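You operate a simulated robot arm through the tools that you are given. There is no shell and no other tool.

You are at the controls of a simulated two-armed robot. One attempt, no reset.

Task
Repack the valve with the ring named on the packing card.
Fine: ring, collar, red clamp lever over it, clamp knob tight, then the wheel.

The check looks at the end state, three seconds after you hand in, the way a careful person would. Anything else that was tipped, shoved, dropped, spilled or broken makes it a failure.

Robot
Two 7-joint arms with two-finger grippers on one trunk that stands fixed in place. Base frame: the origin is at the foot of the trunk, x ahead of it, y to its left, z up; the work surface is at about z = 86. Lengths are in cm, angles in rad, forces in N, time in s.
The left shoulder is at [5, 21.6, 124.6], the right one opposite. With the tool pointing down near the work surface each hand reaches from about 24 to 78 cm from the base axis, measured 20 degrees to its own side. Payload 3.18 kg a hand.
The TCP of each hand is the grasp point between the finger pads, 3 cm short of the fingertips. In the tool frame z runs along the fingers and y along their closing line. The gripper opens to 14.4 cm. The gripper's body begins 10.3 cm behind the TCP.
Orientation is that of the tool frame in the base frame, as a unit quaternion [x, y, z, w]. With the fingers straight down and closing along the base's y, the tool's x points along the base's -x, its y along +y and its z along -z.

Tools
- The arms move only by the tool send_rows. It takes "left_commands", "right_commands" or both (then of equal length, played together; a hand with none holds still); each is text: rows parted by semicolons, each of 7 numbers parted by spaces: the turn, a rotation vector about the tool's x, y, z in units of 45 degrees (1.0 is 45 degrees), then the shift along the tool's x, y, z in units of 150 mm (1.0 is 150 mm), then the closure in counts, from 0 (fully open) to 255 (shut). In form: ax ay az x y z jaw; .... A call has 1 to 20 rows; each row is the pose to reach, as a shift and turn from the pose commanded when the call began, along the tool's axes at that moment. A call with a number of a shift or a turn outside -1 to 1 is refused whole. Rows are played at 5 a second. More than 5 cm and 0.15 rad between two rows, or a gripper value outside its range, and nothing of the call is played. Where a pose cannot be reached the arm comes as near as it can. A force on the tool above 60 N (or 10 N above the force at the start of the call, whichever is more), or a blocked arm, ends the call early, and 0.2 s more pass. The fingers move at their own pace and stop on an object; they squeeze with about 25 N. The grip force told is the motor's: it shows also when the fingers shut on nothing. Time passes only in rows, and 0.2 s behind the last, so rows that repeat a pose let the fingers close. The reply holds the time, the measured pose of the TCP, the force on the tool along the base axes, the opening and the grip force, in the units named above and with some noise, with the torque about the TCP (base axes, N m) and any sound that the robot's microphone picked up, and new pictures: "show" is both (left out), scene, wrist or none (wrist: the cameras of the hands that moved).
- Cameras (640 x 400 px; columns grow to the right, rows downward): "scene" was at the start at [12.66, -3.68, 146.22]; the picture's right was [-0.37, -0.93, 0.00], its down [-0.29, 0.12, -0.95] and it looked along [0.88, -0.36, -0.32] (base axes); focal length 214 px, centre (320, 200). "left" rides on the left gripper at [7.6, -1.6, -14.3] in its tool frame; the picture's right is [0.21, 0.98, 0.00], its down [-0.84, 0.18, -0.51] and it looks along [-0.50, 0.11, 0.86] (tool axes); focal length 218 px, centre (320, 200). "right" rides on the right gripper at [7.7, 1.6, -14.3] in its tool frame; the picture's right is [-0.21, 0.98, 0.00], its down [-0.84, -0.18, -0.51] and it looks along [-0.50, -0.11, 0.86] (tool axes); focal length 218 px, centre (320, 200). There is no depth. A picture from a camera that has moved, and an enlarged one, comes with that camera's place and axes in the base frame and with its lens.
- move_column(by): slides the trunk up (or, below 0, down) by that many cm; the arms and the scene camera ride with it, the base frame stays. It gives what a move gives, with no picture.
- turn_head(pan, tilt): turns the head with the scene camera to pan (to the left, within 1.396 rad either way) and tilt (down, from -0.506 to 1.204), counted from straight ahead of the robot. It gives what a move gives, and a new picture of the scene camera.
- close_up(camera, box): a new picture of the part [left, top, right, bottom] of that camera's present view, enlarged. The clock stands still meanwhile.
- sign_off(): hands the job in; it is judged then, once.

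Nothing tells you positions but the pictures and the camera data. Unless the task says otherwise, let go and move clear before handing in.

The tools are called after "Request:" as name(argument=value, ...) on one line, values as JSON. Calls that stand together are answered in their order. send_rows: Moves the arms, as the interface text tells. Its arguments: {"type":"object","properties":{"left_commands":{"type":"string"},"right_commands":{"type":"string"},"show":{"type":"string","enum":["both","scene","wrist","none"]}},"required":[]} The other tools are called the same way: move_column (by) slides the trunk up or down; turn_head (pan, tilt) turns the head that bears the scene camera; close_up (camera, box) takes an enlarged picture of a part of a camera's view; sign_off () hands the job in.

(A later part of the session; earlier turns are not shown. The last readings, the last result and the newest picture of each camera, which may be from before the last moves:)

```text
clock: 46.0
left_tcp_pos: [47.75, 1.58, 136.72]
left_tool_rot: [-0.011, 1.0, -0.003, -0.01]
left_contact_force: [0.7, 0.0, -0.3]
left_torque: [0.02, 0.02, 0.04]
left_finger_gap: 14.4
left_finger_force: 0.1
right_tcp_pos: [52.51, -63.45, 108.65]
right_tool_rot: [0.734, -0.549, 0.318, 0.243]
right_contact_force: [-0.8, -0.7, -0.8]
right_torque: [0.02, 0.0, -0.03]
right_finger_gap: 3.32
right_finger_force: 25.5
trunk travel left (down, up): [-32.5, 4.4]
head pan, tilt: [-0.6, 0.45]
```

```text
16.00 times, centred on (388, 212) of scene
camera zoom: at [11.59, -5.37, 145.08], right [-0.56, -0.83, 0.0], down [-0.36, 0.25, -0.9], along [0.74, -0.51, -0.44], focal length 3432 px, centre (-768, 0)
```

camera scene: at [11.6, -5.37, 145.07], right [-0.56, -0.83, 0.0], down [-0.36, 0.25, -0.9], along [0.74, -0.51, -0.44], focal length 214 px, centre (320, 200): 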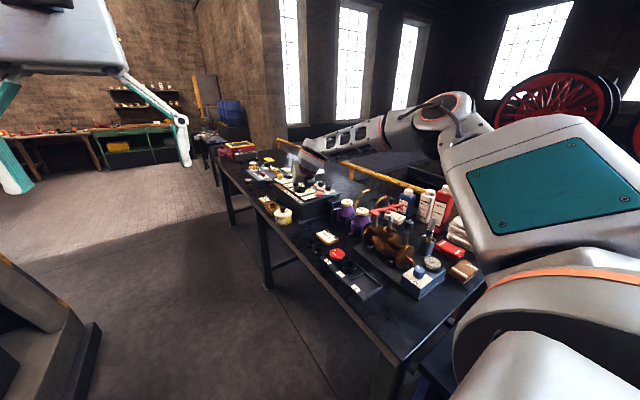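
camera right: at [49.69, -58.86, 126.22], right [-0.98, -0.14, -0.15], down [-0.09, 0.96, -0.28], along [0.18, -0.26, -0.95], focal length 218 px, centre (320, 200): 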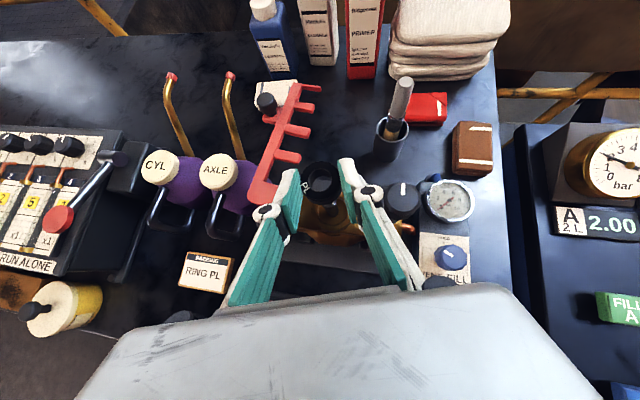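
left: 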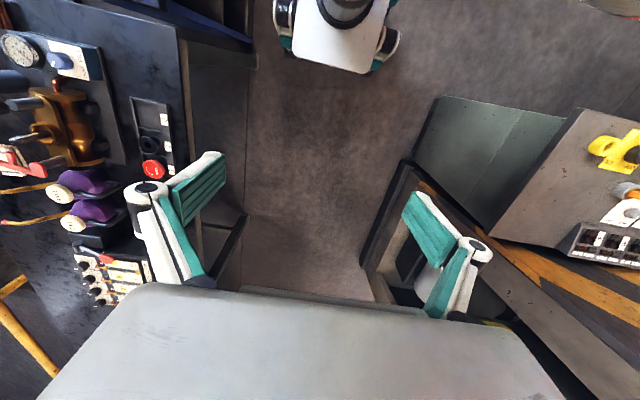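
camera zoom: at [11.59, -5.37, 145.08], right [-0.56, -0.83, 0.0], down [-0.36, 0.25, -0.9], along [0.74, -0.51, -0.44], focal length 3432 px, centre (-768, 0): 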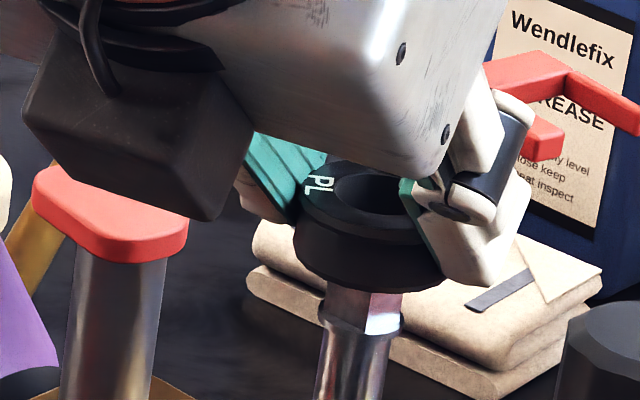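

The square is inside the bore's outline with only small offsets (about +0.6 mm x, +0.3 mm y needed). I'll apply that and lower 1 cm, watching the force.

Request:
send_rows(right_commands="0 0 0 -0.012 -0.003 0.011 255; 0 0 0 -0.025 -0.005 0.022 255; 0 0 0 -0.037 -0.005 0.034 255; 0 0 0 -0.049 -0.005 0.045 255; 0 0 0 -0.049 -0.005 0.045 255", show="none")

Request:
close_up(camera="right", box=[304, 172, 336, 192])

Request:
close_up(camera="scene", box=[376, 205, 400, 220])

```text
clock: 47.2
left_tcp_pos: [47.77, 1.57, 136.69]
left_tool_rot: [-0.011, 1.0, -0.004, -0.01]
left_contact_force: [0.0, -0.4, 0.5]
left_torque: [-0.01, 0.02, -0.01]
left_finger_gap: 14.4
left_finger_force: 0.0
right_tcp_pos: [52.5, -63.4, 107.8]
right_tool_rot: [0.733, -0.549, 0.318, 0.244]
right_contact_force: [-0.1, 0.3, -0.6]
right_torque: [-0.02, -0.01, -0.04]
right_finger_gap: 3.33
right_finger_force: 25.1
trunk travel left (down, up): [-32.5, 4.4]
head pan, tilt: [-0.6, 0.45]
```

```text
16.00 times, centred on (320, 182) of right
camera zoom: at [49.65, -58.7, 122.97], right [-0.98, -0.14, -0.15], down [-0.09, 0.96, -0.27], along [0.18, -0.26, -0.95], focal length 3492 px, centre (320, 488)
```

zoom: 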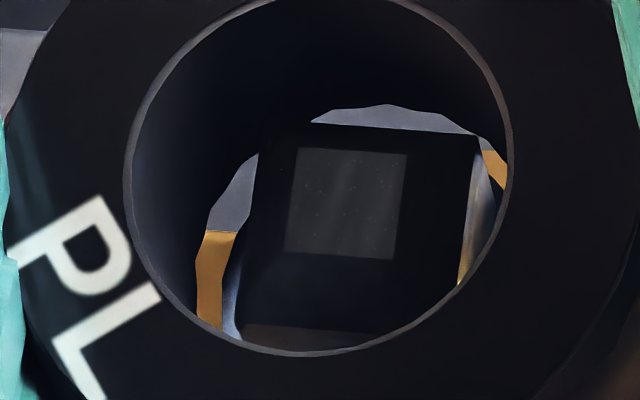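

```text
16.00 times, centred on (388, 212) of scene
camera zoom: at [11.58, -5.37, 145.08], right [-0.56, -0.83, 0.0], down [-0.36, 0.25, -0.9], along [0.74, -0.51, -0.44], focal length 3432 px, centre (-768, 0)
```

zoom: 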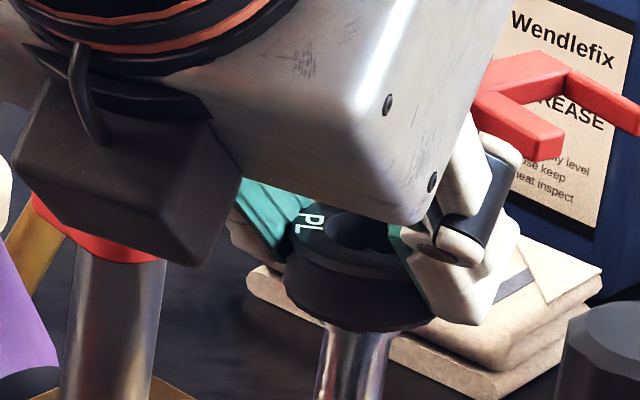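

No contact so far, and the ring bottom is about at the shoulder. I'll zoom on both sides to see the shoulder's edge relative to the bore's lower rim.

Request:
close_up(camera="right", box=[312, 178, 328, 188])

Request:
close_up(camera="right", box=[320, 174, 332, 182])

Request:
close_up(camera="scene", box=[380, 212, 396, 222])

```text
16.00 times, centred on (320, 183) of right
camera zoom: at [49.65, -58.7, 122.97], right [-0.98, -0.14, -0.15], down [-0.09, 0.96, -0.27], along [0.18, -0.26, -0.95], focal length 3492 px, centre (320, 472)
```

zoom: 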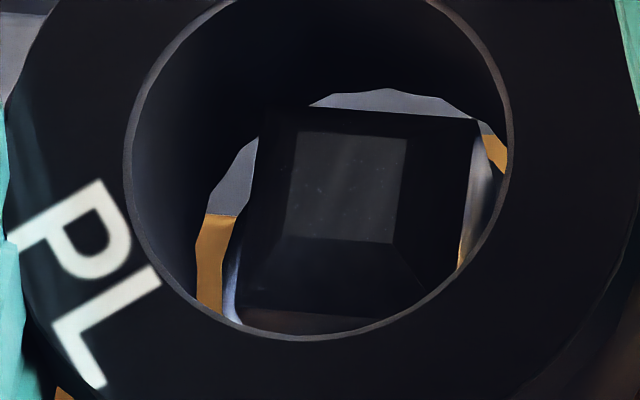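

```text
16.00 times, centred on (326, 178) of right
camera zoom: at [49.65, -58.7, 122.97], right [-0.98, -0.14, -0.15], down [-0.09, 0.96, -0.27], along [0.18, -0.26, -0.95], focal length 3492 px, centre (224, 552)
```

zoom: 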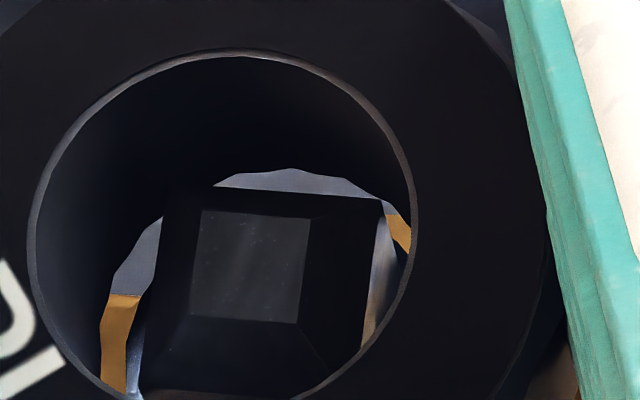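

```text
16.00 times, centred on (388, 217) of scene
camera zoom: at [11.58, -5.37, 145.08], right [-0.56, -0.83, 0.0], down [-0.36, 0.25, -0.9], along [0.74, -0.51, -0.44], focal length 3432 px, centre (-768, -72)
```

zoom: 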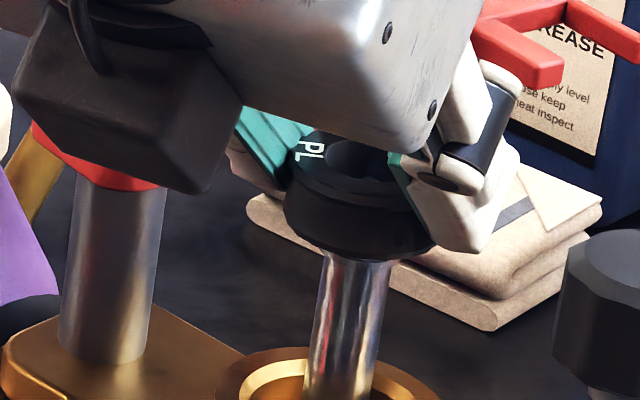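

The bore and shoulder look aligned to within half a millimetre; I'll shift 0.4 mm toward -x and lower 0.8 cm past the shoulder, watching for force.

Request:
send_rows(right_commands="0 0 0 -0.01 0.002 0.009 255; 0 0 0 -0.02 0.002 0.018 255; 0 0 0 -0.03 0.002 0.027 255; 0 0 0 -0.04 0.002 0.036 255; 0 0 0 -0.04 0.002 0.036 255", show="none")

Request:
close_up(camera="right", box=[304, 172, 336, 192])

Request:
close_up(camera="scene", box=[372, 205, 404, 225])

```text
clock: 48.4
left_tcp_pos: [47.75, 1.55, 136.66]
left_tool_rot: [-0.012, 1.0, -0.004, -0.01]
left_contact_force: [1.4, -0.2, 0.1]
left_torque: [0.03, -0.02, -0.01]
left_finger_gap: 14.4
left_finger_force: 0.1
right_tcp_pos: [52.63, -63.41, 106.94]
right_tool_rot: [0.734, -0.549, 0.318, 0.243]
right_contact_force: [0.9, 0.2, -1.1]
right_torque: [0.0, -0.01, -0.01]
right_finger_gap: 3.31
right_finger_force: 25.1
trunk travel left (down, up): [-32.5, 4.4]
head pan, tilt: [-0.6, 0.45]
```

```text
16.00 times, centred on (320, 182) of right
camera zoom: at [49.61, -58.71, 122.16], right [-0.98, -0.14, -0.15], down [-0.09, 0.96, -0.27], along [0.18, -0.26, -0.95], focal length 3492 px, centre (320, 488)
```

zoom: 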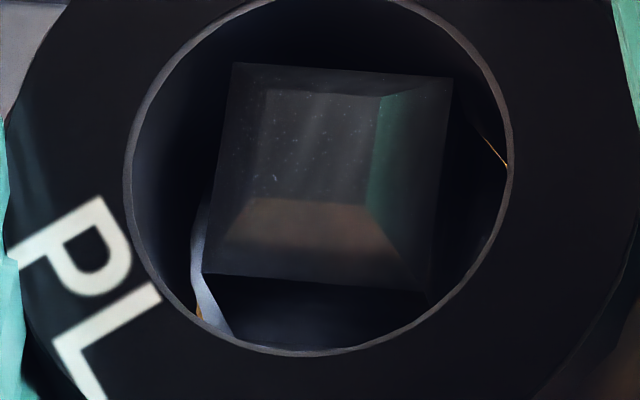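

```text
16.00 times, centred on (388, 215) of scene
camera zoom: at [11.59, -5.37, 145.08], right [-0.56, -0.83, 0.0], down [-0.36, 0.25, -0.9], along [0.74, -0.51, -0.44], focal length 3432 px, centre (-768, -40)
```

zoom: 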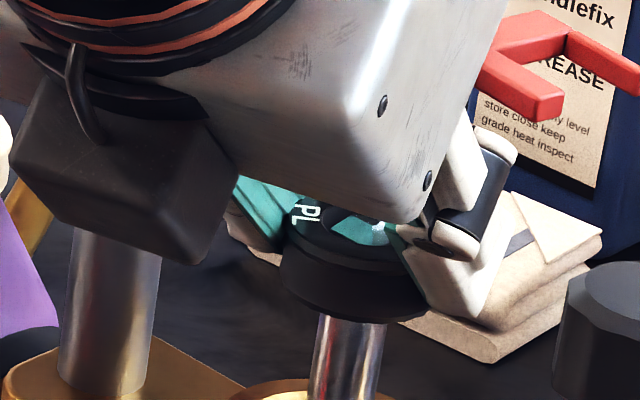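

The spindle's square now stands in the middle of the bore with no contact force. Continuing down another centimetre in fine steps.

Request:
send_rows(right_commands="0 0 0 -0.008 0.002 0.007 255; 0 0 0 -0.016 0.002 0.015 255; 0 0 0 -0.025 0.002 0.022 255; 0 0 0 -0.033 0.002 0.03 255; 0 0 0 -0.041 0.002 0.037 255; 0 0 0 -0.049 0.002 0.045 255; 0 0 0 -0.049 0.002 0.045 255", show="none")

Request:
close_up(camera="right", box=[304, 168, 336, 188])

Request:
close_up(camera="scene", box=[372, 210, 404, 230])

```text
clock: 50.0
left_tcp_pos: [47.77, 1.71, 136.87]
left_tool_rot: [-0.011, 1.0, -0.003, -0.011]
left_contact_force: [0.2, 0.6, -0.3]
left_torque: [0.0, -0.02, 0.01]
left_finger_gap: 14.39
left_finger_force: 0.1
right_tcp_pos: [52.5, -63.3, 105.96]
right_tool_rot: [0.734, -0.549, 0.318, 0.242]
right_contact_force: [-0.1, 0.0, -0.9]
right_torque: [-0.03, 0.03, -0.01]
right_finger_gap: 3.29
right_finger_force: 25.1
trunk travel left (down, up): [-32.5, 4.4]
head pan, tilt: [-0.6, 0.45]
```

```text
16.00 times, centred on (320, 178) of right
camera zoom: at [49.59, -58.72, 121.19], right [-0.98, -0.14, -0.15], down [-0.09, 0.96, -0.27], along [0.18, -0.26, -0.95], focal length 3492 px, centre (320, 552)
```

zoom: 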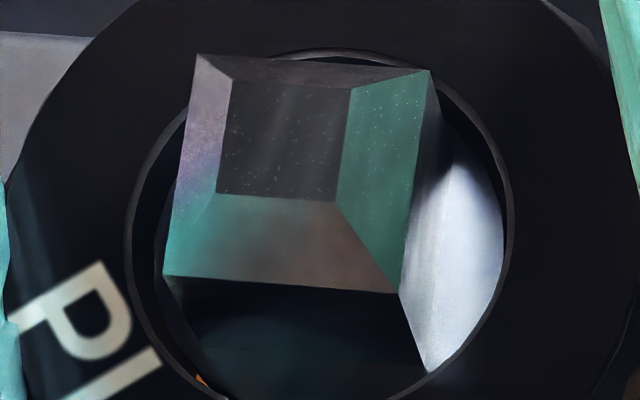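

```text
16.00 times, centred on (388, 220) of scene
camera zoom: at [11.59, -5.37, 145.08], right [-0.56, -0.83, 0.0], down [-0.36, 0.25, -0.9], along [0.74, -0.51, -0.44], focal length 3432 px, centre (-768, -120)
```

zoom: 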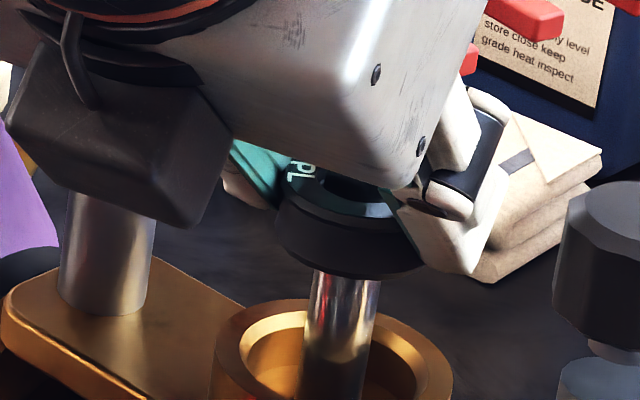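

The ring has passed the shoulder freely. I'll continue down 2.4 cm toward the gland cup.

Request:
send_rows(right_commands="0 0 0 -0.015 0 0.014 255; 0 0 0 -0.029 0 0.027 255; 0 0 0 -0.044 0 0.041 255; 0 0 0 -0.059 0 0.054 255; 0 0 0 -0.073 -0.001 0.068 255; 0 0 0 -0.088 -0.001 0.082 255; 0 0 0 -0.103 -0.001 0.095 255; 0 0 0 -0.117 -0.001 0.109 255; 0 0 0 -0.117 -0.001 0.109 255", show="none")

Request:
close_up(camera="right", box=[288, 160, 352, 200])

Request:
close_up(camera="scene", box=[372, 215, 404, 235])

```text
clock: 52.0
left_tcp_pos: [47.79, 1.73, 136.72]
left_tool_rot: [-0.011, 1.0, -0.004, -0.011]
left_contact_force: [-0.1, -0.7, -0.2]
left_torque: [0.01, -0.01, -0.02]
left_finger_gap: 14.39
left_finger_force: 0.2
right_tcp_pos: [52.57, -63.48, 103.58]
right_tool_rot: [0.734, -0.549, 0.319, 0.242]
right_contact_force: [0.6, 0.4, -1.1]
right_torque: [0.02, -0.03, 0.0]
right_finger_gap: 3.28
right_finger_force: 25.0
trunk travel left (down, up): [-32.5, 4.4]
head pan, tilt: [-0.6, 0.45]
```

```text
10.00 times, centred on (320, 180) of right
camera zoom: at [49.58, -58.73, 118.82], right [-0.98, -0.14, -0.15], down [-0.09, 0.96, -0.27], along [0.18, -0.26, -0.95], focal length 2183 px, centre (320, 400)
```

zoom: 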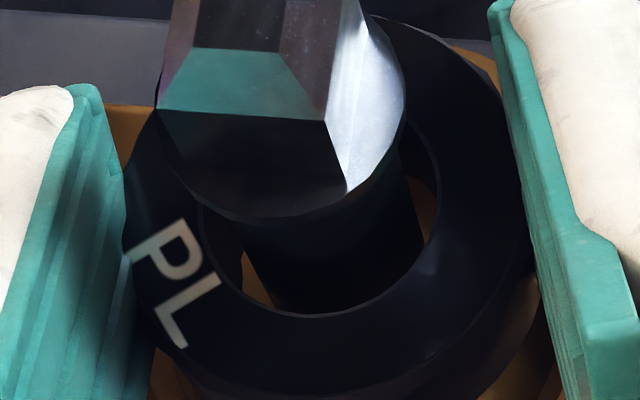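

```text
16.00 times, centred on (388, 225) of scene
camera zoom: at [11.58, -5.37, 145.08], right [-0.56, -0.83, 0.0], down [-0.36, 0.25, -0.9], along [0.74, -0.51, -0.44], focal length 3432 px, centre (-768, -200)
```

zoom: 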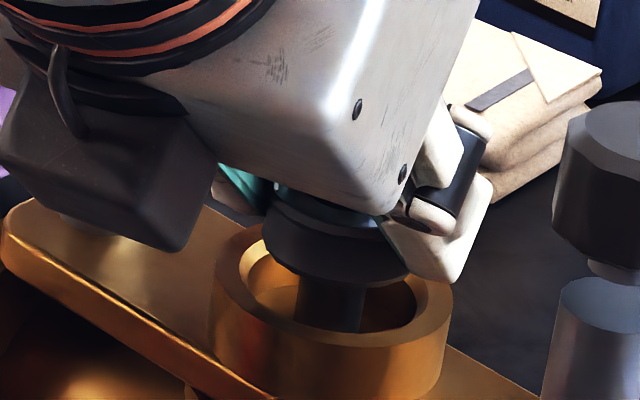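

The ring is on the stem just above the cup. I'll lower 0.5 cm more and release with a small opening so it drops into the gland.

Request:
send_rows(right_commands="0 0 0 -0.012 0 0.011 255; 0 0 0 -0.024 0 0.023 255; 0 0 0 -0.024 0 0.023 255; 0 0 0 -0.024 0 0.023 190; 0 0 0 -0.024 0 0.023 175; 0 0 0 -0.024 0 0.023 172; 0 0 0 -0.024 0 0.023 172", show="none")

Request:
close_up(camera="right", box=[288, 160, 352, 200])

Request:
close_up(camera="scene", box=[372, 215, 404, 235])

```text
clock: 53.6
left_tcp_pos: [47.67, 1.5, 136.68]
left_tool_rot: [-0.012, 1.0, -0.004, -0.01]
left_contact_force: [0.3, 0.3, -0.2]
left_torque: [-0.01, 0.0, 0.0]
left_finger_gap: 14.4
left_finger_force: 0.1
right_tcp_pos: [52.58, -63.46, 103.07]
right_tool_rot: [0.734, -0.549, 0.318, 0.243]
right_contact_force: [-0.6, 0.2, -0.3]
right_torque: [-0.01, -0.01, 0.01]
right_finger_gap: 4.68
right_finger_force: 0.1
trunk travel left (down, up): [-32.5, 4.4]
head pan, tilt: [-0.6, 0.45]
```

```text
10.00 times, centred on (320, 180) of right
camera zoom: at [49.58, -58.74, 118.3], right [-0.98, -0.14, -0.15], down [-0.09, 0.96, -0.27], along [0.18, -0.26, -0.95], focal length 2183 px, centre (320, 400)
```

zoom: 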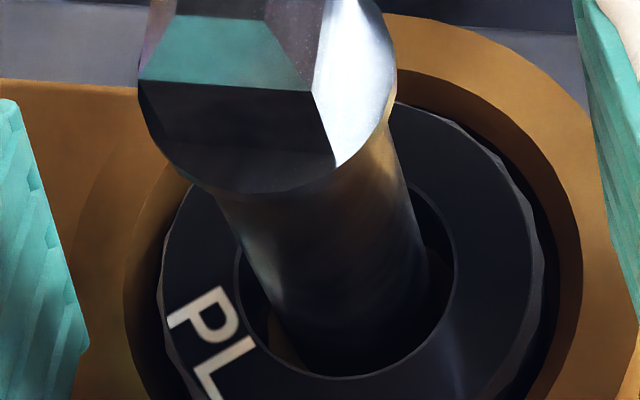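

```text
16.00 times, centred on (388, 225) of scene
camera zoom: at [11.59, -5.37, 145.08], right [-0.56, -0.83, 0.0], down [-0.36, 0.25, -0.9], along [0.74, -0.51, -0.44], focal length 3432 px, centre (-768, -200)
```

zoom: 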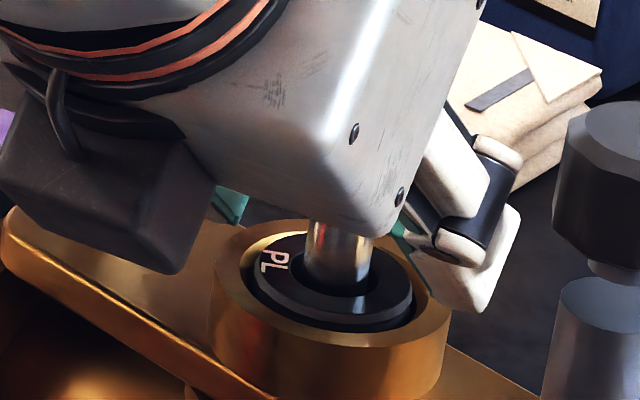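

PL has dropped into the gland. I'll withdraw along the finger axis, then come upright.

Request:
send_rows(right_commands="0 0 0 0 0 -0.1 172; 0 0 0 0 0 -0.3 172; 0 0 0 0 0 -0.5 172; 0 0 0 0 0 -0.7 172; 0 0 0 0 0 -0.9 172; 0 0 0 0 0 -0.9 172", show="wrist")

Request:
close_up(camera="right", box=[256, 80, 384, 160])

```text
clock: 55.0
left_tcp_pos: [47.64, 1.53, 136.72]
left_tool_rot: [-0.011, 1.0, -0.004, -0.01]
left_contact_force: [0.2, 0.0, -0.6]
left_torque: [0.05, 0.01, -0.02]
left_finger_gap: 14.41
left_finger_force: 0.0
right_tcp_pos: [49.76, -53.97, 112.09]
right_tool_rot: [0.734, -0.549, 0.319, 0.243]
right_contact_force: [0.3, 0.2, 0.2]
right_torque: [-0.01, 0.01, 0.05]
right_finger_gap: 4.69
right_finger_force: 0.0
trunk travel left (down, up): [-32.5, 4.4]
head pan, tilt: [-0.6, 0.45]
camera right: at [46.84, -49.32, 127.39], right [-0.98, -0.14, -0.15], down [-0.09, 0.96, -0.27], along [0.18, -0.25, -0.95], focal length 218 px, centre (320, 200)
```

right: 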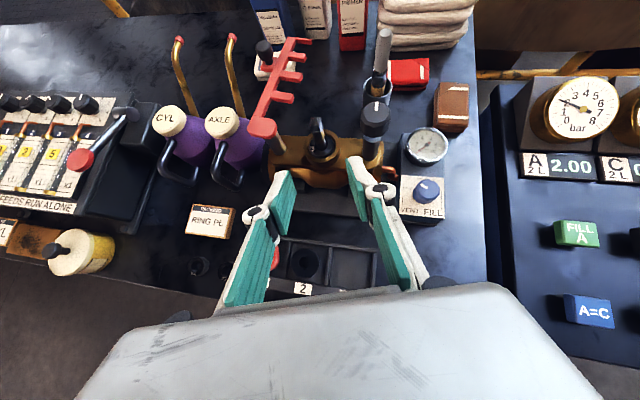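

```text
5.00 times, centred on (320, 120) of right
camera zoom: at [46.84, -49.32, 127.39], right [-0.98, -0.14, -0.15], down [-0.09, 0.96, -0.27], along [0.18, -0.25, -0.95], focal length 1091 px, centre (320, 600)
```

zoom: 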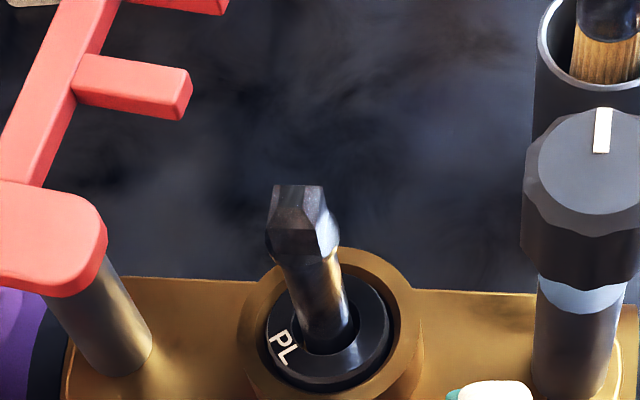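

The ring sits in the gland around the stem. Now I bring the hand upright and yaw it so the fingers close along y for the collar.

Request:
send_rows(right_commands="0 -0.167 0 0 0 0 150; 0 -0.333 0 0 0 0 130; 0 -0.5 0 0 0 0 120; 0 -0.667 0 0 0 0 110; 0 -0.833 0 0 0 0 110; 0 -1 0 0 0 0 110; 0 -1 0 0 0 0 110", show="none")

Request:
send_rows(right_commands="0 -0.05 0 0 0 0 110; 0 -0.05 -0.165 0 0 0 110; 0 -0.05 -0.33 0 0 0 110; 0 -0.05 -0.494 0 0 0 110; 0 -0.05 -0.659 0 0 0 110; 0 -0.05 -0.823 0 0 0 110; 0 -0.05 -0.823 0 0 0 110", show="none")

Request:
send_rows(right_commands="0 0 -0.165 0 0 0 110; 0 0 -0.33 0 0 0 110; 0 0 -0.494 0 0 0 110; 0 0 -0.659 0 0 0 110; 0 0 -0.823 0 0 0 110; 0 0 -0.823 0 0 0 110", show="wrist")

```text
clock: 56.6
left_tcp_pos: [47.68, 1.7, 136.84]
left_tool_rot: [-0.011, 1.0, -0.004, -0.009]
left_contact_force: [-0.2, 0.0, -0.2]
left_torque: [0.02, -0.01, -0.03]
left_finger_gap: 14.39
left_finger_force: 0.1
right_tcp_pos: [49.77, -53.8, 112.25]
right_tool_rot: [0.8, -0.6, 0.012, 0.014]
right_contact_force: [-0.6, 0.0, 0.5]
right_torque: [-0.01, -0.01, -0.04]
right_finger_gap: 8.19
right_finger_force: 0.0
trunk travel left (down, up): [-32.5, 4.4]
head pan, tilt: [-0.6, 0.45]
```

```text
clock: 58.2
left_tcp_pos: [47.82, 1.56, 136.77]
left_tool_rot: [-0.011, 1.0, -0.004, -0.011]
left_contact_force: [0.5, -0.2, -0.4]
left_torque: [-0.01, 0.04, -0.01]
left_finger_gap: 14.4
left_finger_force: 0.1
right_tcp_pos: [49.84, -53.94, 112.19]
right_tool_rot: [0.949, -0.314, -0.008, 0.006]
right_contact_force: [0.2, -0.2, 0.1]
right_torque: [0.0, 0.02, 0.0]
right_finger_gap: 8.22
right_finger_force: 0.1
trunk travel left (down, up): [-32.5, 4.4]
head pan, tilt: [-0.6, 0.45]
```

```text
clock: 59.6
left_tcp_pos: [47.72, 1.49, 136.79]
left_tool_rot: [-0.011, 1.0, -0.004, -0.011]
left_contact_force: [0.0, -0.7, -0.5]
left_torque: [0.0, -0.02, 0.01]
left_finger_gap: 14.43
left_finger_force: 0.1
right_tcp_pos: [49.87, -53.91, 112.31]
right_tool_rot: [1.0, 0.003, -0.009, 0.004]
right_contact_force: [-0.6, 0.1, 0.8]
right_torque: [-0.02, 0.0, -0.02]
right_finger_gap: 8.18
right_finger_force: 0.1
trunk travel left (down, up): [-32.5, 4.4]
head pan, tilt: [-0.6, 0.45]
camera right: at [57.72, -55.38, 126.32], right [-0.2, -0.98, 0.01], down [-0.83, 0.18, 0.52], along [-0.51, 0.1, -0.85], focal length 218 px, centre (320, 200)
```

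right: 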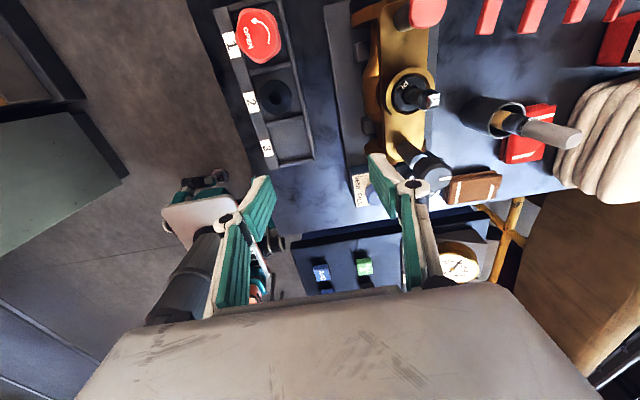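

Upright now. I'll move over the collar in slot 2 (about (55, -48.5)) and look straight down at it.

Request:
send_rows(right_commands="0.004 0.008 0 0.117 -0.121 0.153 110; 0.007 0.015 0 0.234 -0.241 0.305 110; 0.01 0.023 0 0.351 -0.362 0.458 110; 0.01 0.023 0 0.351 -0.362 0.458 110", show="wrist")

Request:
close_up(camera="right", box=[256, 110, 384, 190])

```text
clock: 60.6
left_tcp_pos: [47.7, 1.61, 136.77]
left_tool_rot: [-0.011, 1.0, -0.003, -0.01]
left_contact_force: [0.0, 0.1, -0.7]
left_torque: [0.03, -0.04, 0.01]
left_finger_gap: 14.4
left_finger_force: 0.0
right_tcp_pos: [54.69, -48.48, 105.28]
right_tool_rot: [1.0, 0.002, 0.0, 0.0]
right_contact_force: [-0.2, 0.1, -0.3]
right_torque: [-0.02, -0.02, -0.02]
right_finger_gap: 8.17
right_finger_force: 0.1
trunk travel left (down, up): [-32.5, 4.4]
head pan, tilt: [-0.6, 0.45]
camera right: at [62.42, -50.1, 119.47], right [-0.2, -0.98, 0.0], down [-0.84, 0.17, 0.51], along [-0.5, 0.1, -0.86], focal length 218 px, centre (320, 200)
```

right: 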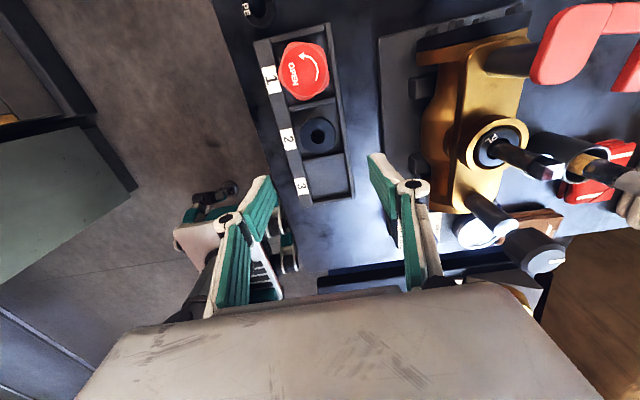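

```text
5.00 times, centred on (320, 150) of right
camera zoom: at [62.42, -50.1, 119.47], right [-0.2, -0.98, 0.0], down [-0.84, 0.17, 0.51], along [-0.5, 0.1, -0.86], focal length 1091 px, centre (320, 450)
```

zoom: 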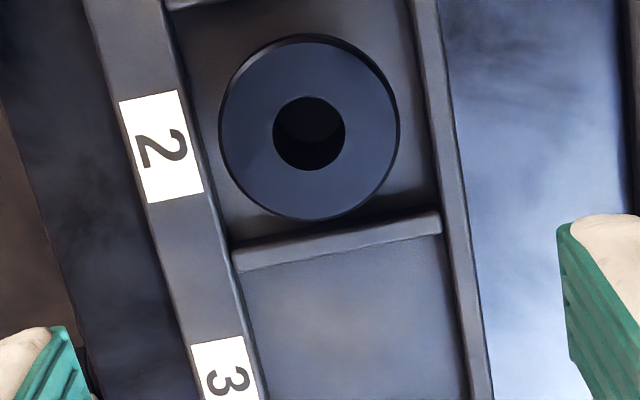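

The collar's centre is at about (54.9, -48.2) with a 4.8 cm flange. I'll centre on it and descend partway with the fingers open to about 7 cm.

Request:
send_rows(right_commands="0 0 0 0.014 -0.019 0.2 128; 0 0 0 0.014 -0.019 0.4 128; 0 0 0 0.014 -0.019 0.6 128; 0 0 0 0.014 -0.019 0.6 128", show="wrist")

Request:
close_up(camera="right", box=[240, 130, 400, 230])

Request:
close_up(camera="scene", box=[320, 230, 384, 270])

```text
clock: 61.6
left_tcp_pos: [47.85, 1.71, 136.85]
left_tool_rot: [-0.012, 1.0, -0.004, -0.01]
left_contact_force: [0.5, 0.8, -0.4]
left_torque: [0.0, -0.02, 0.03]
left_finger_gap: 14.41
left_finger_force: 0.2
right_tcp_pos: [55.05, -48.13, 96.35]
right_tool_rot: [1.0, 0.003, 0.001, 0.0]
right_contact_force: [-0.2, -0.2, 0.1]
right_torque: [-0.02, 0.01, 0.02]
right_finger_gap: 7.16
right_finger_force: 0.2
trunk travel left (down, up): [-32.5, 4.4]
head pan, tilt: [-0.6, 0.45]
camera right: at [62.7, -49.75, 110.44], right [-0.2, -0.98, 0.0], down [-0.84, 0.18, 0.51], along [-0.5, 0.1, -0.86], focal length 218 px, centre (320, 200)
```

right: 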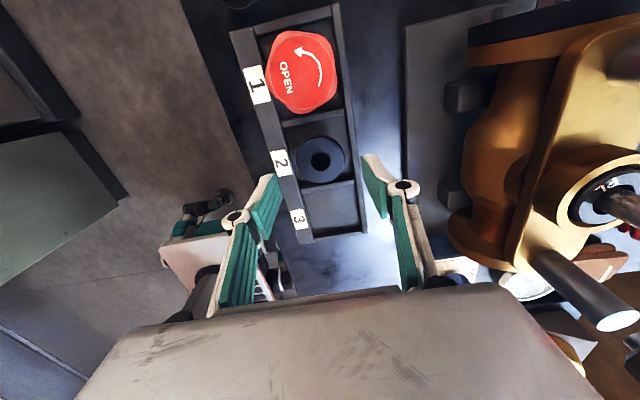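

```text
4.00 times, centred on (320, 180) of right
camera zoom: at [62.7, -49.75, 110.44], right [-0.2, -0.98, 0.0], down [-0.84, 0.18, 0.51], along [-0.5, 0.1, -0.86], focal length 873 px, centre (320, 280)
```

zoom: 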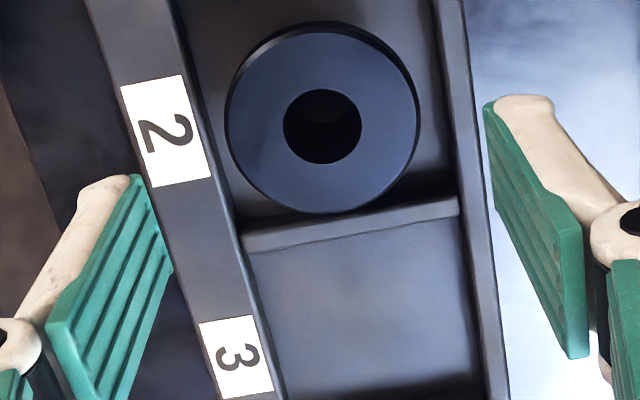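

```text
10.00 times, centred on (352, 250) of scene
camera zoom: at [11.53, -5.33, 145.09], right [-0.56, -0.83, 0.0], down [-0.36, 0.25, -0.9], along [0.74, -0.51, -0.43], focal length 2145 px, centre (0, -300)
```

zoom: 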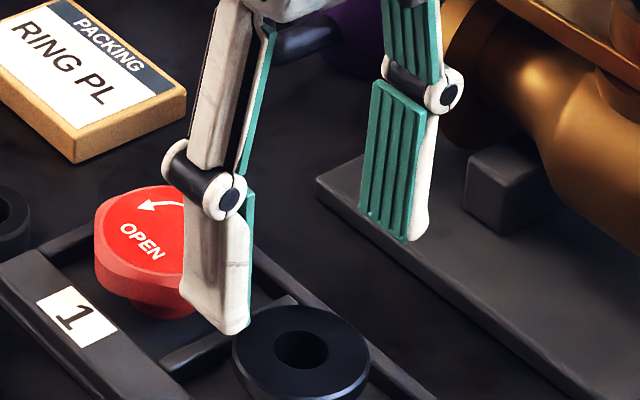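

Well centred. Descending 4.6 cm so the pads straddle the flange, tips staying above the tray walls.

Request:
send_rows(right_commands="0 0 0 -0.002 0.005 0.1 128; 0 0 0 -0.002 0.005 0.2 128; 0 0 0 -0.002 0.005 0.26 128; 0 0 0 -0.002 0.005 0.29 128; 0 0 0 -0.002 0.005 0.31 128; 0 0 0 -0.002 0.005 0.31 128", show="wrist")

Request:
close_up(camera="right", box=[240, 130, 400, 230])

Request:
close_up(camera="scene", box=[320, 235, 384, 275])

```text
clock: 63.0
left_tcp_pos: [47.78, 1.55, 136.65]
left_tool_rot: [-0.012, 1.0, -0.004, -0.011]
left_contact_force: [-0.7, 0.8, 0.1]
left_torque: [-0.04, 0.0, 0.0]
left_finger_gap: 14.39
left_finger_force: 0.0
right_tcp_pos: [54.99, -48.29, 91.57]
right_tool_rot: [1.0, 0.002, 0.0, 0.001]
right_contact_force: [0.1, -0.3, 0.5]
right_torque: [0.03, 0.01, 0.0]
right_finger_gap: 7.17
right_finger_force: 0.1
trunk travel left (down, up): [-32.5, 4.4]
head pan, tilt: [-0.6, 0.45]
camera right: at [62.75, -49.82, 105.74], right [-0.2, -0.98, 0.0], down [-0.84, 0.17, 0.51], along [-0.5, 0.1, -0.86], focal length 218 px, centre (320, 200)
```

right: 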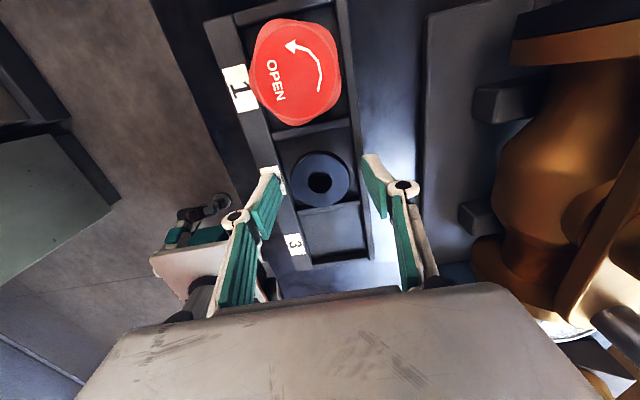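

```text
4.00 times, centred on (320, 180) of right
camera zoom: at [62.75, -49.82, 105.74], right [-0.2, -0.98, 0.0], down [-0.84, 0.17, 0.51], along [-0.5, 0.1, -0.86], focal length 873 px, centre (320, 280)
```

zoom: 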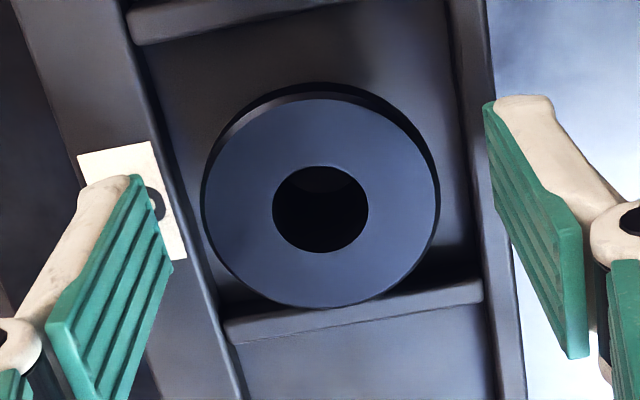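

```text
10.00 times, centred on (352, 255) of scene
camera zoom: at [11.58, -5.37, 145.08], right [-0.56, -0.83, 0.0], down [-0.36, 0.25, -0.9], along [0.74, -0.51, -0.44], focal length 2145 px, centre (0, -350)
```

zoom: 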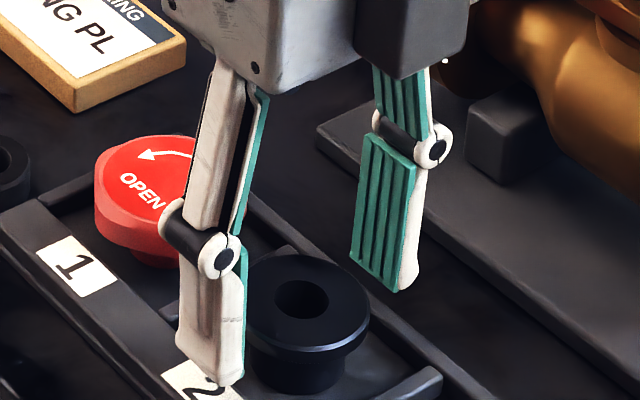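

The flange lies between the pads. Closing on the collar.

Request:
send_rows(right_commands="0 0 0 0 0 0 145; 0 0 0 0 0 0 160; 0 0 0 0 0 0 180; 0 0 0 0 0 0 220; 0 0 0 0 0 0 255; 0 0 0 0 0 0 255", show="none")

Request:
close_up(camera="right", box=[240, 130, 400, 230])

```text
clock: 64.4
left_tcp_pos: [47.74, 1.59, 136.68]
left_tool_rot: [-0.011, 1.0, -0.003, -0.01]
left_contact_force: [-0.9, -0.1, 0.5]
left_torque: [-0.03, -0.01, -0.03]
left_finger_gap: 14.39
left_finger_force: 0.2
right_tcp_pos: [54.98, -48.19, 91.54]
right_tool_rot: [1.0, 0.003, 0.0, 0.0]
right_contact_force: [0.1, 0.4, -0.4]
right_torque: [0.02, 0.02, -0.02]
right_finger_gap: 5.05
right_finger_force: 24.6
trunk travel left (down, up): [-32.5, 4.4]
head pan, tilt: [-0.6, 0.45]
```

```text
4.00 times, centred on (320, 180) of right
camera zoom: at [62.74, -49.81, 105.73], right [-0.2, -0.98, 0.0], down [-0.84, 0.17, 0.51], along [-0.5, 0.1, -0.86], focal length 873 px, centre (320, 280)
```

zoom: 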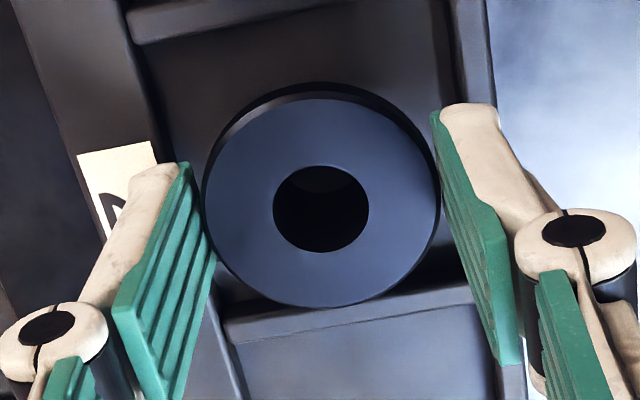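

Gripped (5.05 cm). Lifting the collar clear of the tray.

Request:
send_rows(right_commands="0 0 0 0 0 -0.05 255; 0 0 0 0 0 -0.2 255; 0 0 0 0 0 -0.4 255; 0 0 0 0 0 -0.65 255; 0 0 0 0 0 -0.9 255; 0 0 0 0 0 -0.9 255", show="wrist")

Request:
close_up(camera="right", box=[256, 140, 384, 220])

Request:
close_up(camera="scene", box=[320, 195, 384, 235])

```text
clock: 65.8
left_tcp_pos: [47.86, 1.53, 136.83]
left_tool_rot: [-0.012, 1.0, -0.003, -0.011]
left_contact_force: [0.1, 0.1, 1.5]
left_torque: [0.04, 0.0, 0.02]
left_finger_gap: 14.4
left_finger_force: 0.0
right_tcp_pos: [55.15, -48.24, 104.98]
right_tool_rot: [1.0, 0.002, -0.001, -0.001]
right_contact_force: [0.1, 0.5, -1.8]
right_torque: [-0.01, 0.0, -0.01]
right_finger_gap: 5.04
right_finger_force: 24.5
trunk travel left (down, up): [-32.5, 4.4]
head pan, tilt: [-0.6, 0.45]
camera right: at [62.9, -49.84, 119.17], right [-0.2, -0.98, 0.0], down [-0.84, 0.17, 0.51], along [-0.5, 0.1, -0.86], focal length 218 px, centre (320, 200)
```

right: 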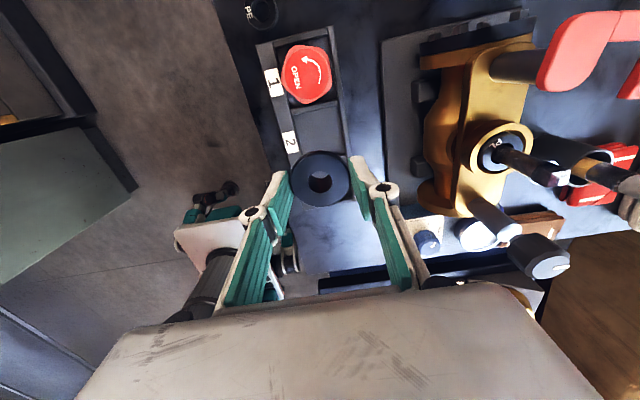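

```text
5.00 times, centred on (320, 180) of right
camera zoom: at [62.9, -49.84, 119.17], right [-0.2, -0.98, 0.0], down [-0.84, 0.17, 0.51], along [-0.5, 0.1, -0.86], focal length 1091 px, centre (320, 300)
```

zoom: 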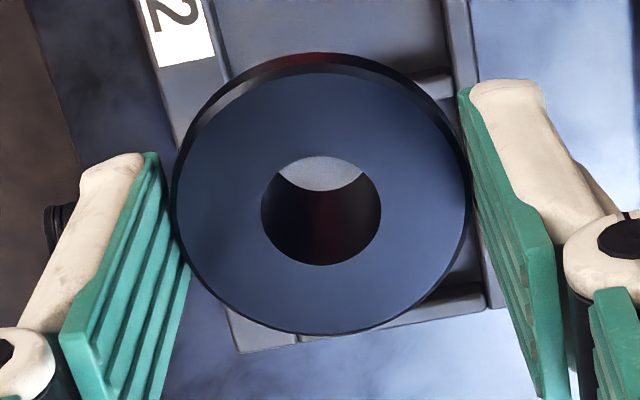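

```text
10.00 times, centred on (352, 215) of scene
camera zoom: at [11.65, -5.43, 145.06], right [-0.56, -0.83, 0.0], down [-0.36, 0.25, -0.9], along [0.74, -0.51, -0.44], focal length 2145 px, centre (0, 50)
```

zoom: 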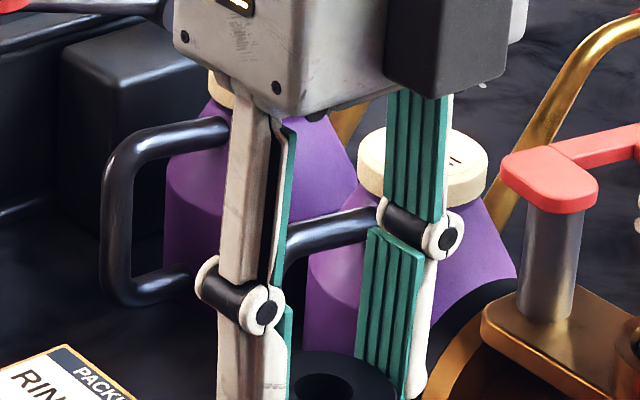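

The collar is held level. I'll carry it up and over toward the spindle, staying above the spindle and knob.

Request:
send_rows(right_commands="0 0 0 0 0 -0.3 255; 0 0 0 -0.03 0.15 -0.533 255; 0 0 0 -0.06 0.37 -0.56 255; 0 0 0 -0.1 0.6 -0.56 255; 0 0 0 -0.135 0.8 -0.56 255; 0 0 0 -0.135 0.8 -0.56 255", show="wrist")

Request:
close_up(camera="right", box=[272, 140, 400, 220])

```text
clock: 67.2
left_tcp_pos: [47.73, 1.66, 136.77]
left_tool_rot: [-0.011, 1.0, -0.004, -0.01]
left_contact_force: [0.5, 0.0, -0.3]
left_torque: [-0.01, -0.02, -0.04]
left_finger_gap: 14.42
left_finger_force: 0.0
right_tcp_pos: [53.18, -60.22, 113.5]
right_tool_rot: [1.0, 0.003, 0.0, 0.0]
right_contact_force: [-0.4, 0.3, -1.4]
right_torque: [0.0, 0.02, -0.03]
right_finger_gap: 5.03
right_finger_force: 25.3
trunk travel left (down, up): [-32.5, 4.4]
head pan, tilt: [-0.6, 0.45]
camera right: at [60.84, -61.83, 127.68], right [-0.2, -0.98, 0.0], down [-0.84, 0.17, 0.51], along [-0.5, 0.1, -0.86], focal length 218 px, centre (320, 200)
```

right: 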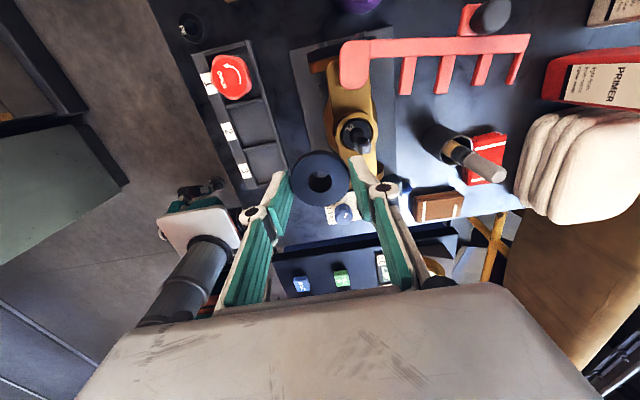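

```text
5.00 times, centred on (336, 180) of right
camera zoom: at [60.84, -61.83, 127.68], right [-0.2, -0.98, 0.0], down [-0.84, 0.17, 0.51], along [-0.5, 0.1, -0.86], focal length 1091 px, centre (240, 300)
```

zoom: 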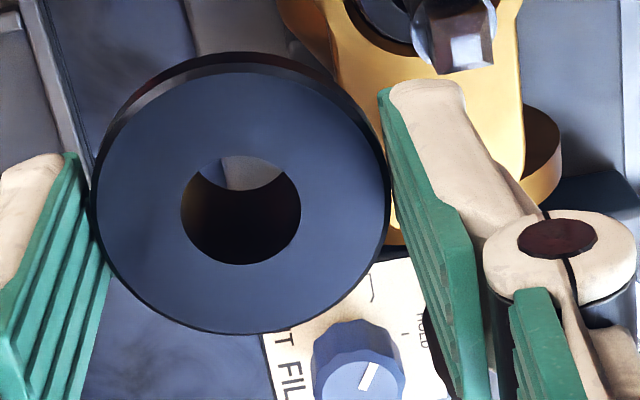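

Now I bring the collar over the spindle (axis about (53.0, -64.9)), its bottom still about 1 cm above the tip, and check the alignment from both cameras.

Request:
send_rows(right_commands="0 0 0 -0.003 0.1 0.03 255; 0 0 0 -0.005 0.2 0.06 255; 0 0 0 -0.007 0.31 0.1 255; 0 0 0 -0.007 0.31 0.1 255", show="wrist")

Request:
close_up(camera="scene", box=[376, 195, 408, 215])

Request:
close_up(camera="right", box=[288, 160, 352, 200])

```text
clock: 68.2
left_tcp_pos: [47.79, 1.59, 136.81]
left_tool_rot: [-0.012, 1.0, -0.003, -0.01]
left_contact_force: [-0.3, -0.3, -0.4]
left_torque: [-0.02, -0.02, -0.01]
left_finger_gap: 14.41
left_finger_force: 0.0
right_tcp_pos: [53.09, -64.81, 112.17]
right_tool_rot: [1.0, 0.002, 0.0, 0.0]
right_contact_force: [1.1, 0.4, -0.9]
right_torque: [-0.01, -0.04, -0.01]
right_finger_gap: 5.01
right_finger_force: 24.8
trunk travel left (down, up): [-32.5, 4.4]
head pan, tilt: [-0.6, 0.45]
camera right: at [60.74, -66.47, 126.21], right [-0.2, -0.98, 0.0], down [-0.84, 0.17, 0.51], along [-0.5, 0.1, -0.86], focal length 218 px, centre (320, 200)
```

right: 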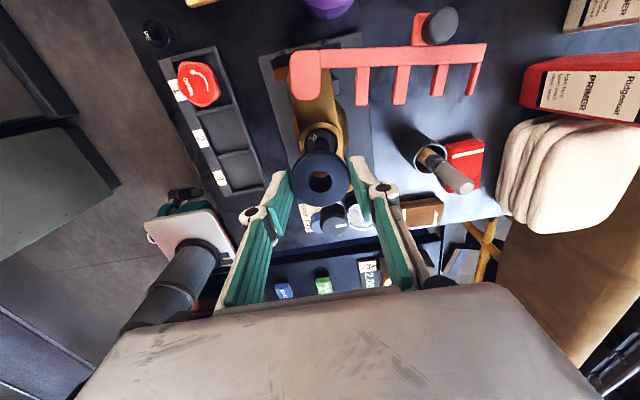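

```text
16.00 times, centred on (392, 205) of scene
camera zoom: at [11.58, -5.33, 145.08], right [-0.56, -0.83, 0.0], down [-0.36, 0.25, -0.9], along [0.74, -0.51, -0.43], focal length 3432 px, centre (-832, 120)
```

zoom: 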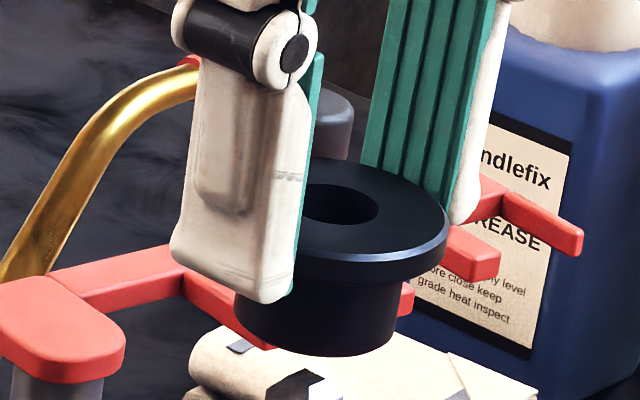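

```text
10.00 times, centred on (320, 180) of right
camera zoom: at [60.74, -66.47, 126.21], right [-0.2, -0.98, 0.0], down [-0.84, 0.17, 0.51], along [-0.5, 0.1, -0.86], focal length 2183 px, centre (320, 400)
```

zoom: 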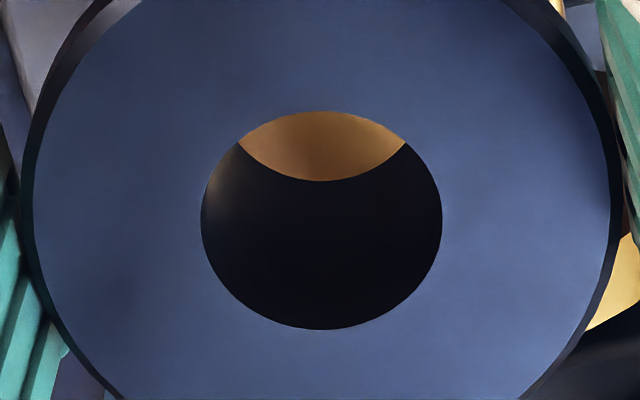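

I'll use the scene camera to compare the collar's lower body with the spindle beneath it.

Request:
close_up(camera="scene", box=[376, 205, 408, 225])

Request:
close_up(camera="scene", box=[376, 213, 408, 233])

```text
16.00 times, centred on (392, 215) of scene
camera zoom: at [11.58, -5.33, 145.08], right [-0.56, -0.83, 0.0], down [-0.36, 0.25, -0.9], along [0.74, -0.51, -0.43], focal length 3432 px, centre (-832, -40)
```

zoom: 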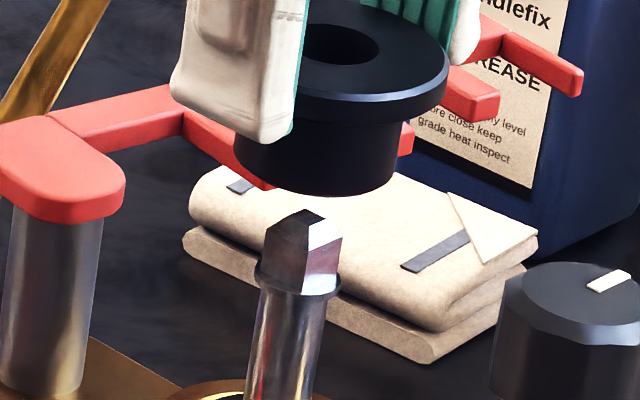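

```text
16.00 times, centred on (392, 223) of scene
camera zoom: at [11.58, -5.33, 145.08], right [-0.56, -0.83, 0.0], down [-0.36, 0.25, -0.9], along [0.74, -0.51, -0.43], focal length 3432 px, centre (-832, -168)
```

zoom: 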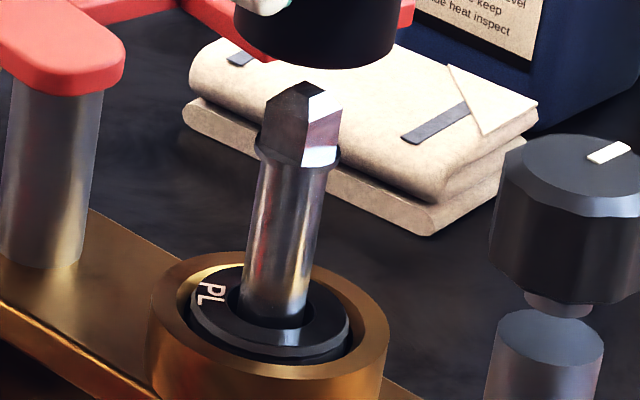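

The scene view says the collar is about 0.7 mm off along the line of sight's left. To measure the y offset too, I'll back off 4 cm in +y so the wrist camera can see the spindle beside the collar.

Request:
send_rows(right_commands="0 0 0 0 -0.133 0 255; 0 0 0 0 -0.267 0 255; 0 0 0 0 -0.267 0 255", show="none")

Request:
close_up(camera="right", box=[336, 128, 368, 148])

Request:
close_up(camera="right", box=[304, 170, 336, 190])

```text
clock: 69.0
left_tcp_pos: [47.83, 1.5, 136.66]
left_tool_rot: [-0.011, 1.0, -0.003, -0.01]
left_contact_force: [0.4, -0.2, -1.2]
left_torque: [0.01, 0.03, -0.03]
left_finger_gap: 14.4
left_finger_force: 0.1
right_tcp_pos: [53.08, -60.92, 111.98]
right_tool_rot: [1.0, 0.003, 0.0, -0.001]
right_contact_force: [-0.6, -0.2, -2.1]
right_torque: [0.02, 0.0, -0.04]
right_finger_gap: 5.05
right_finger_force: 24.7
trunk travel left (down, up): [-32.5, 4.4]
head pan, tilt: [-0.6, 0.45]
```

```text
16.00 times, centred on (352, 138) of right
camera zoom: at [60.78, -62.52, 126.18], right [-0.2, -0.98, 0.0], down [-0.84, 0.17, 0.51], along [-0.5, 0.1, -0.86], focal length 3492 px, centre (-192, 1192)
```

zoom: 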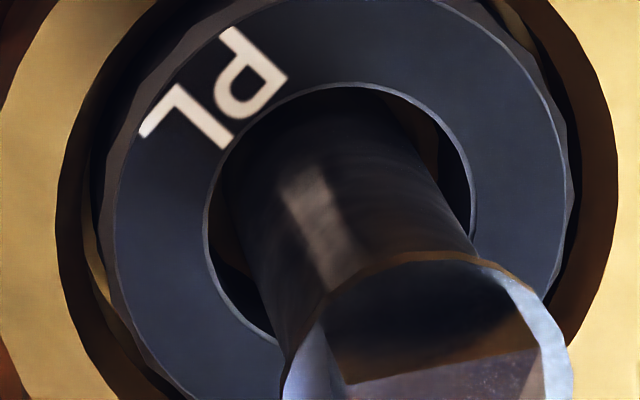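

```text
16.00 times, centred on (320, 180) of right
camera zoom: at [60.78, -62.52, 126.18], right [-0.2, -0.98, 0.0], down [-0.84, 0.17, 0.51], along [-0.5, 0.1, -0.86], focal length 3492 px, centre (320, 520)
```

zoom: 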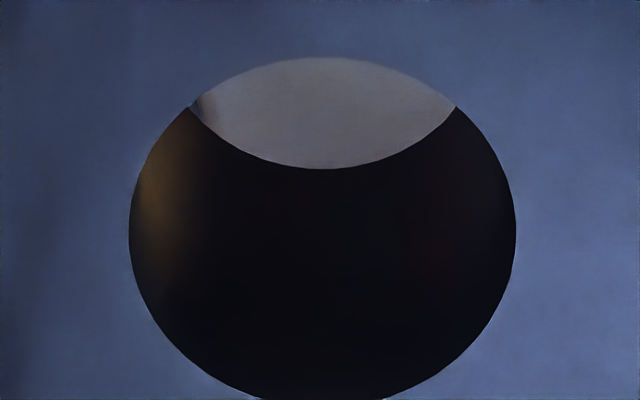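

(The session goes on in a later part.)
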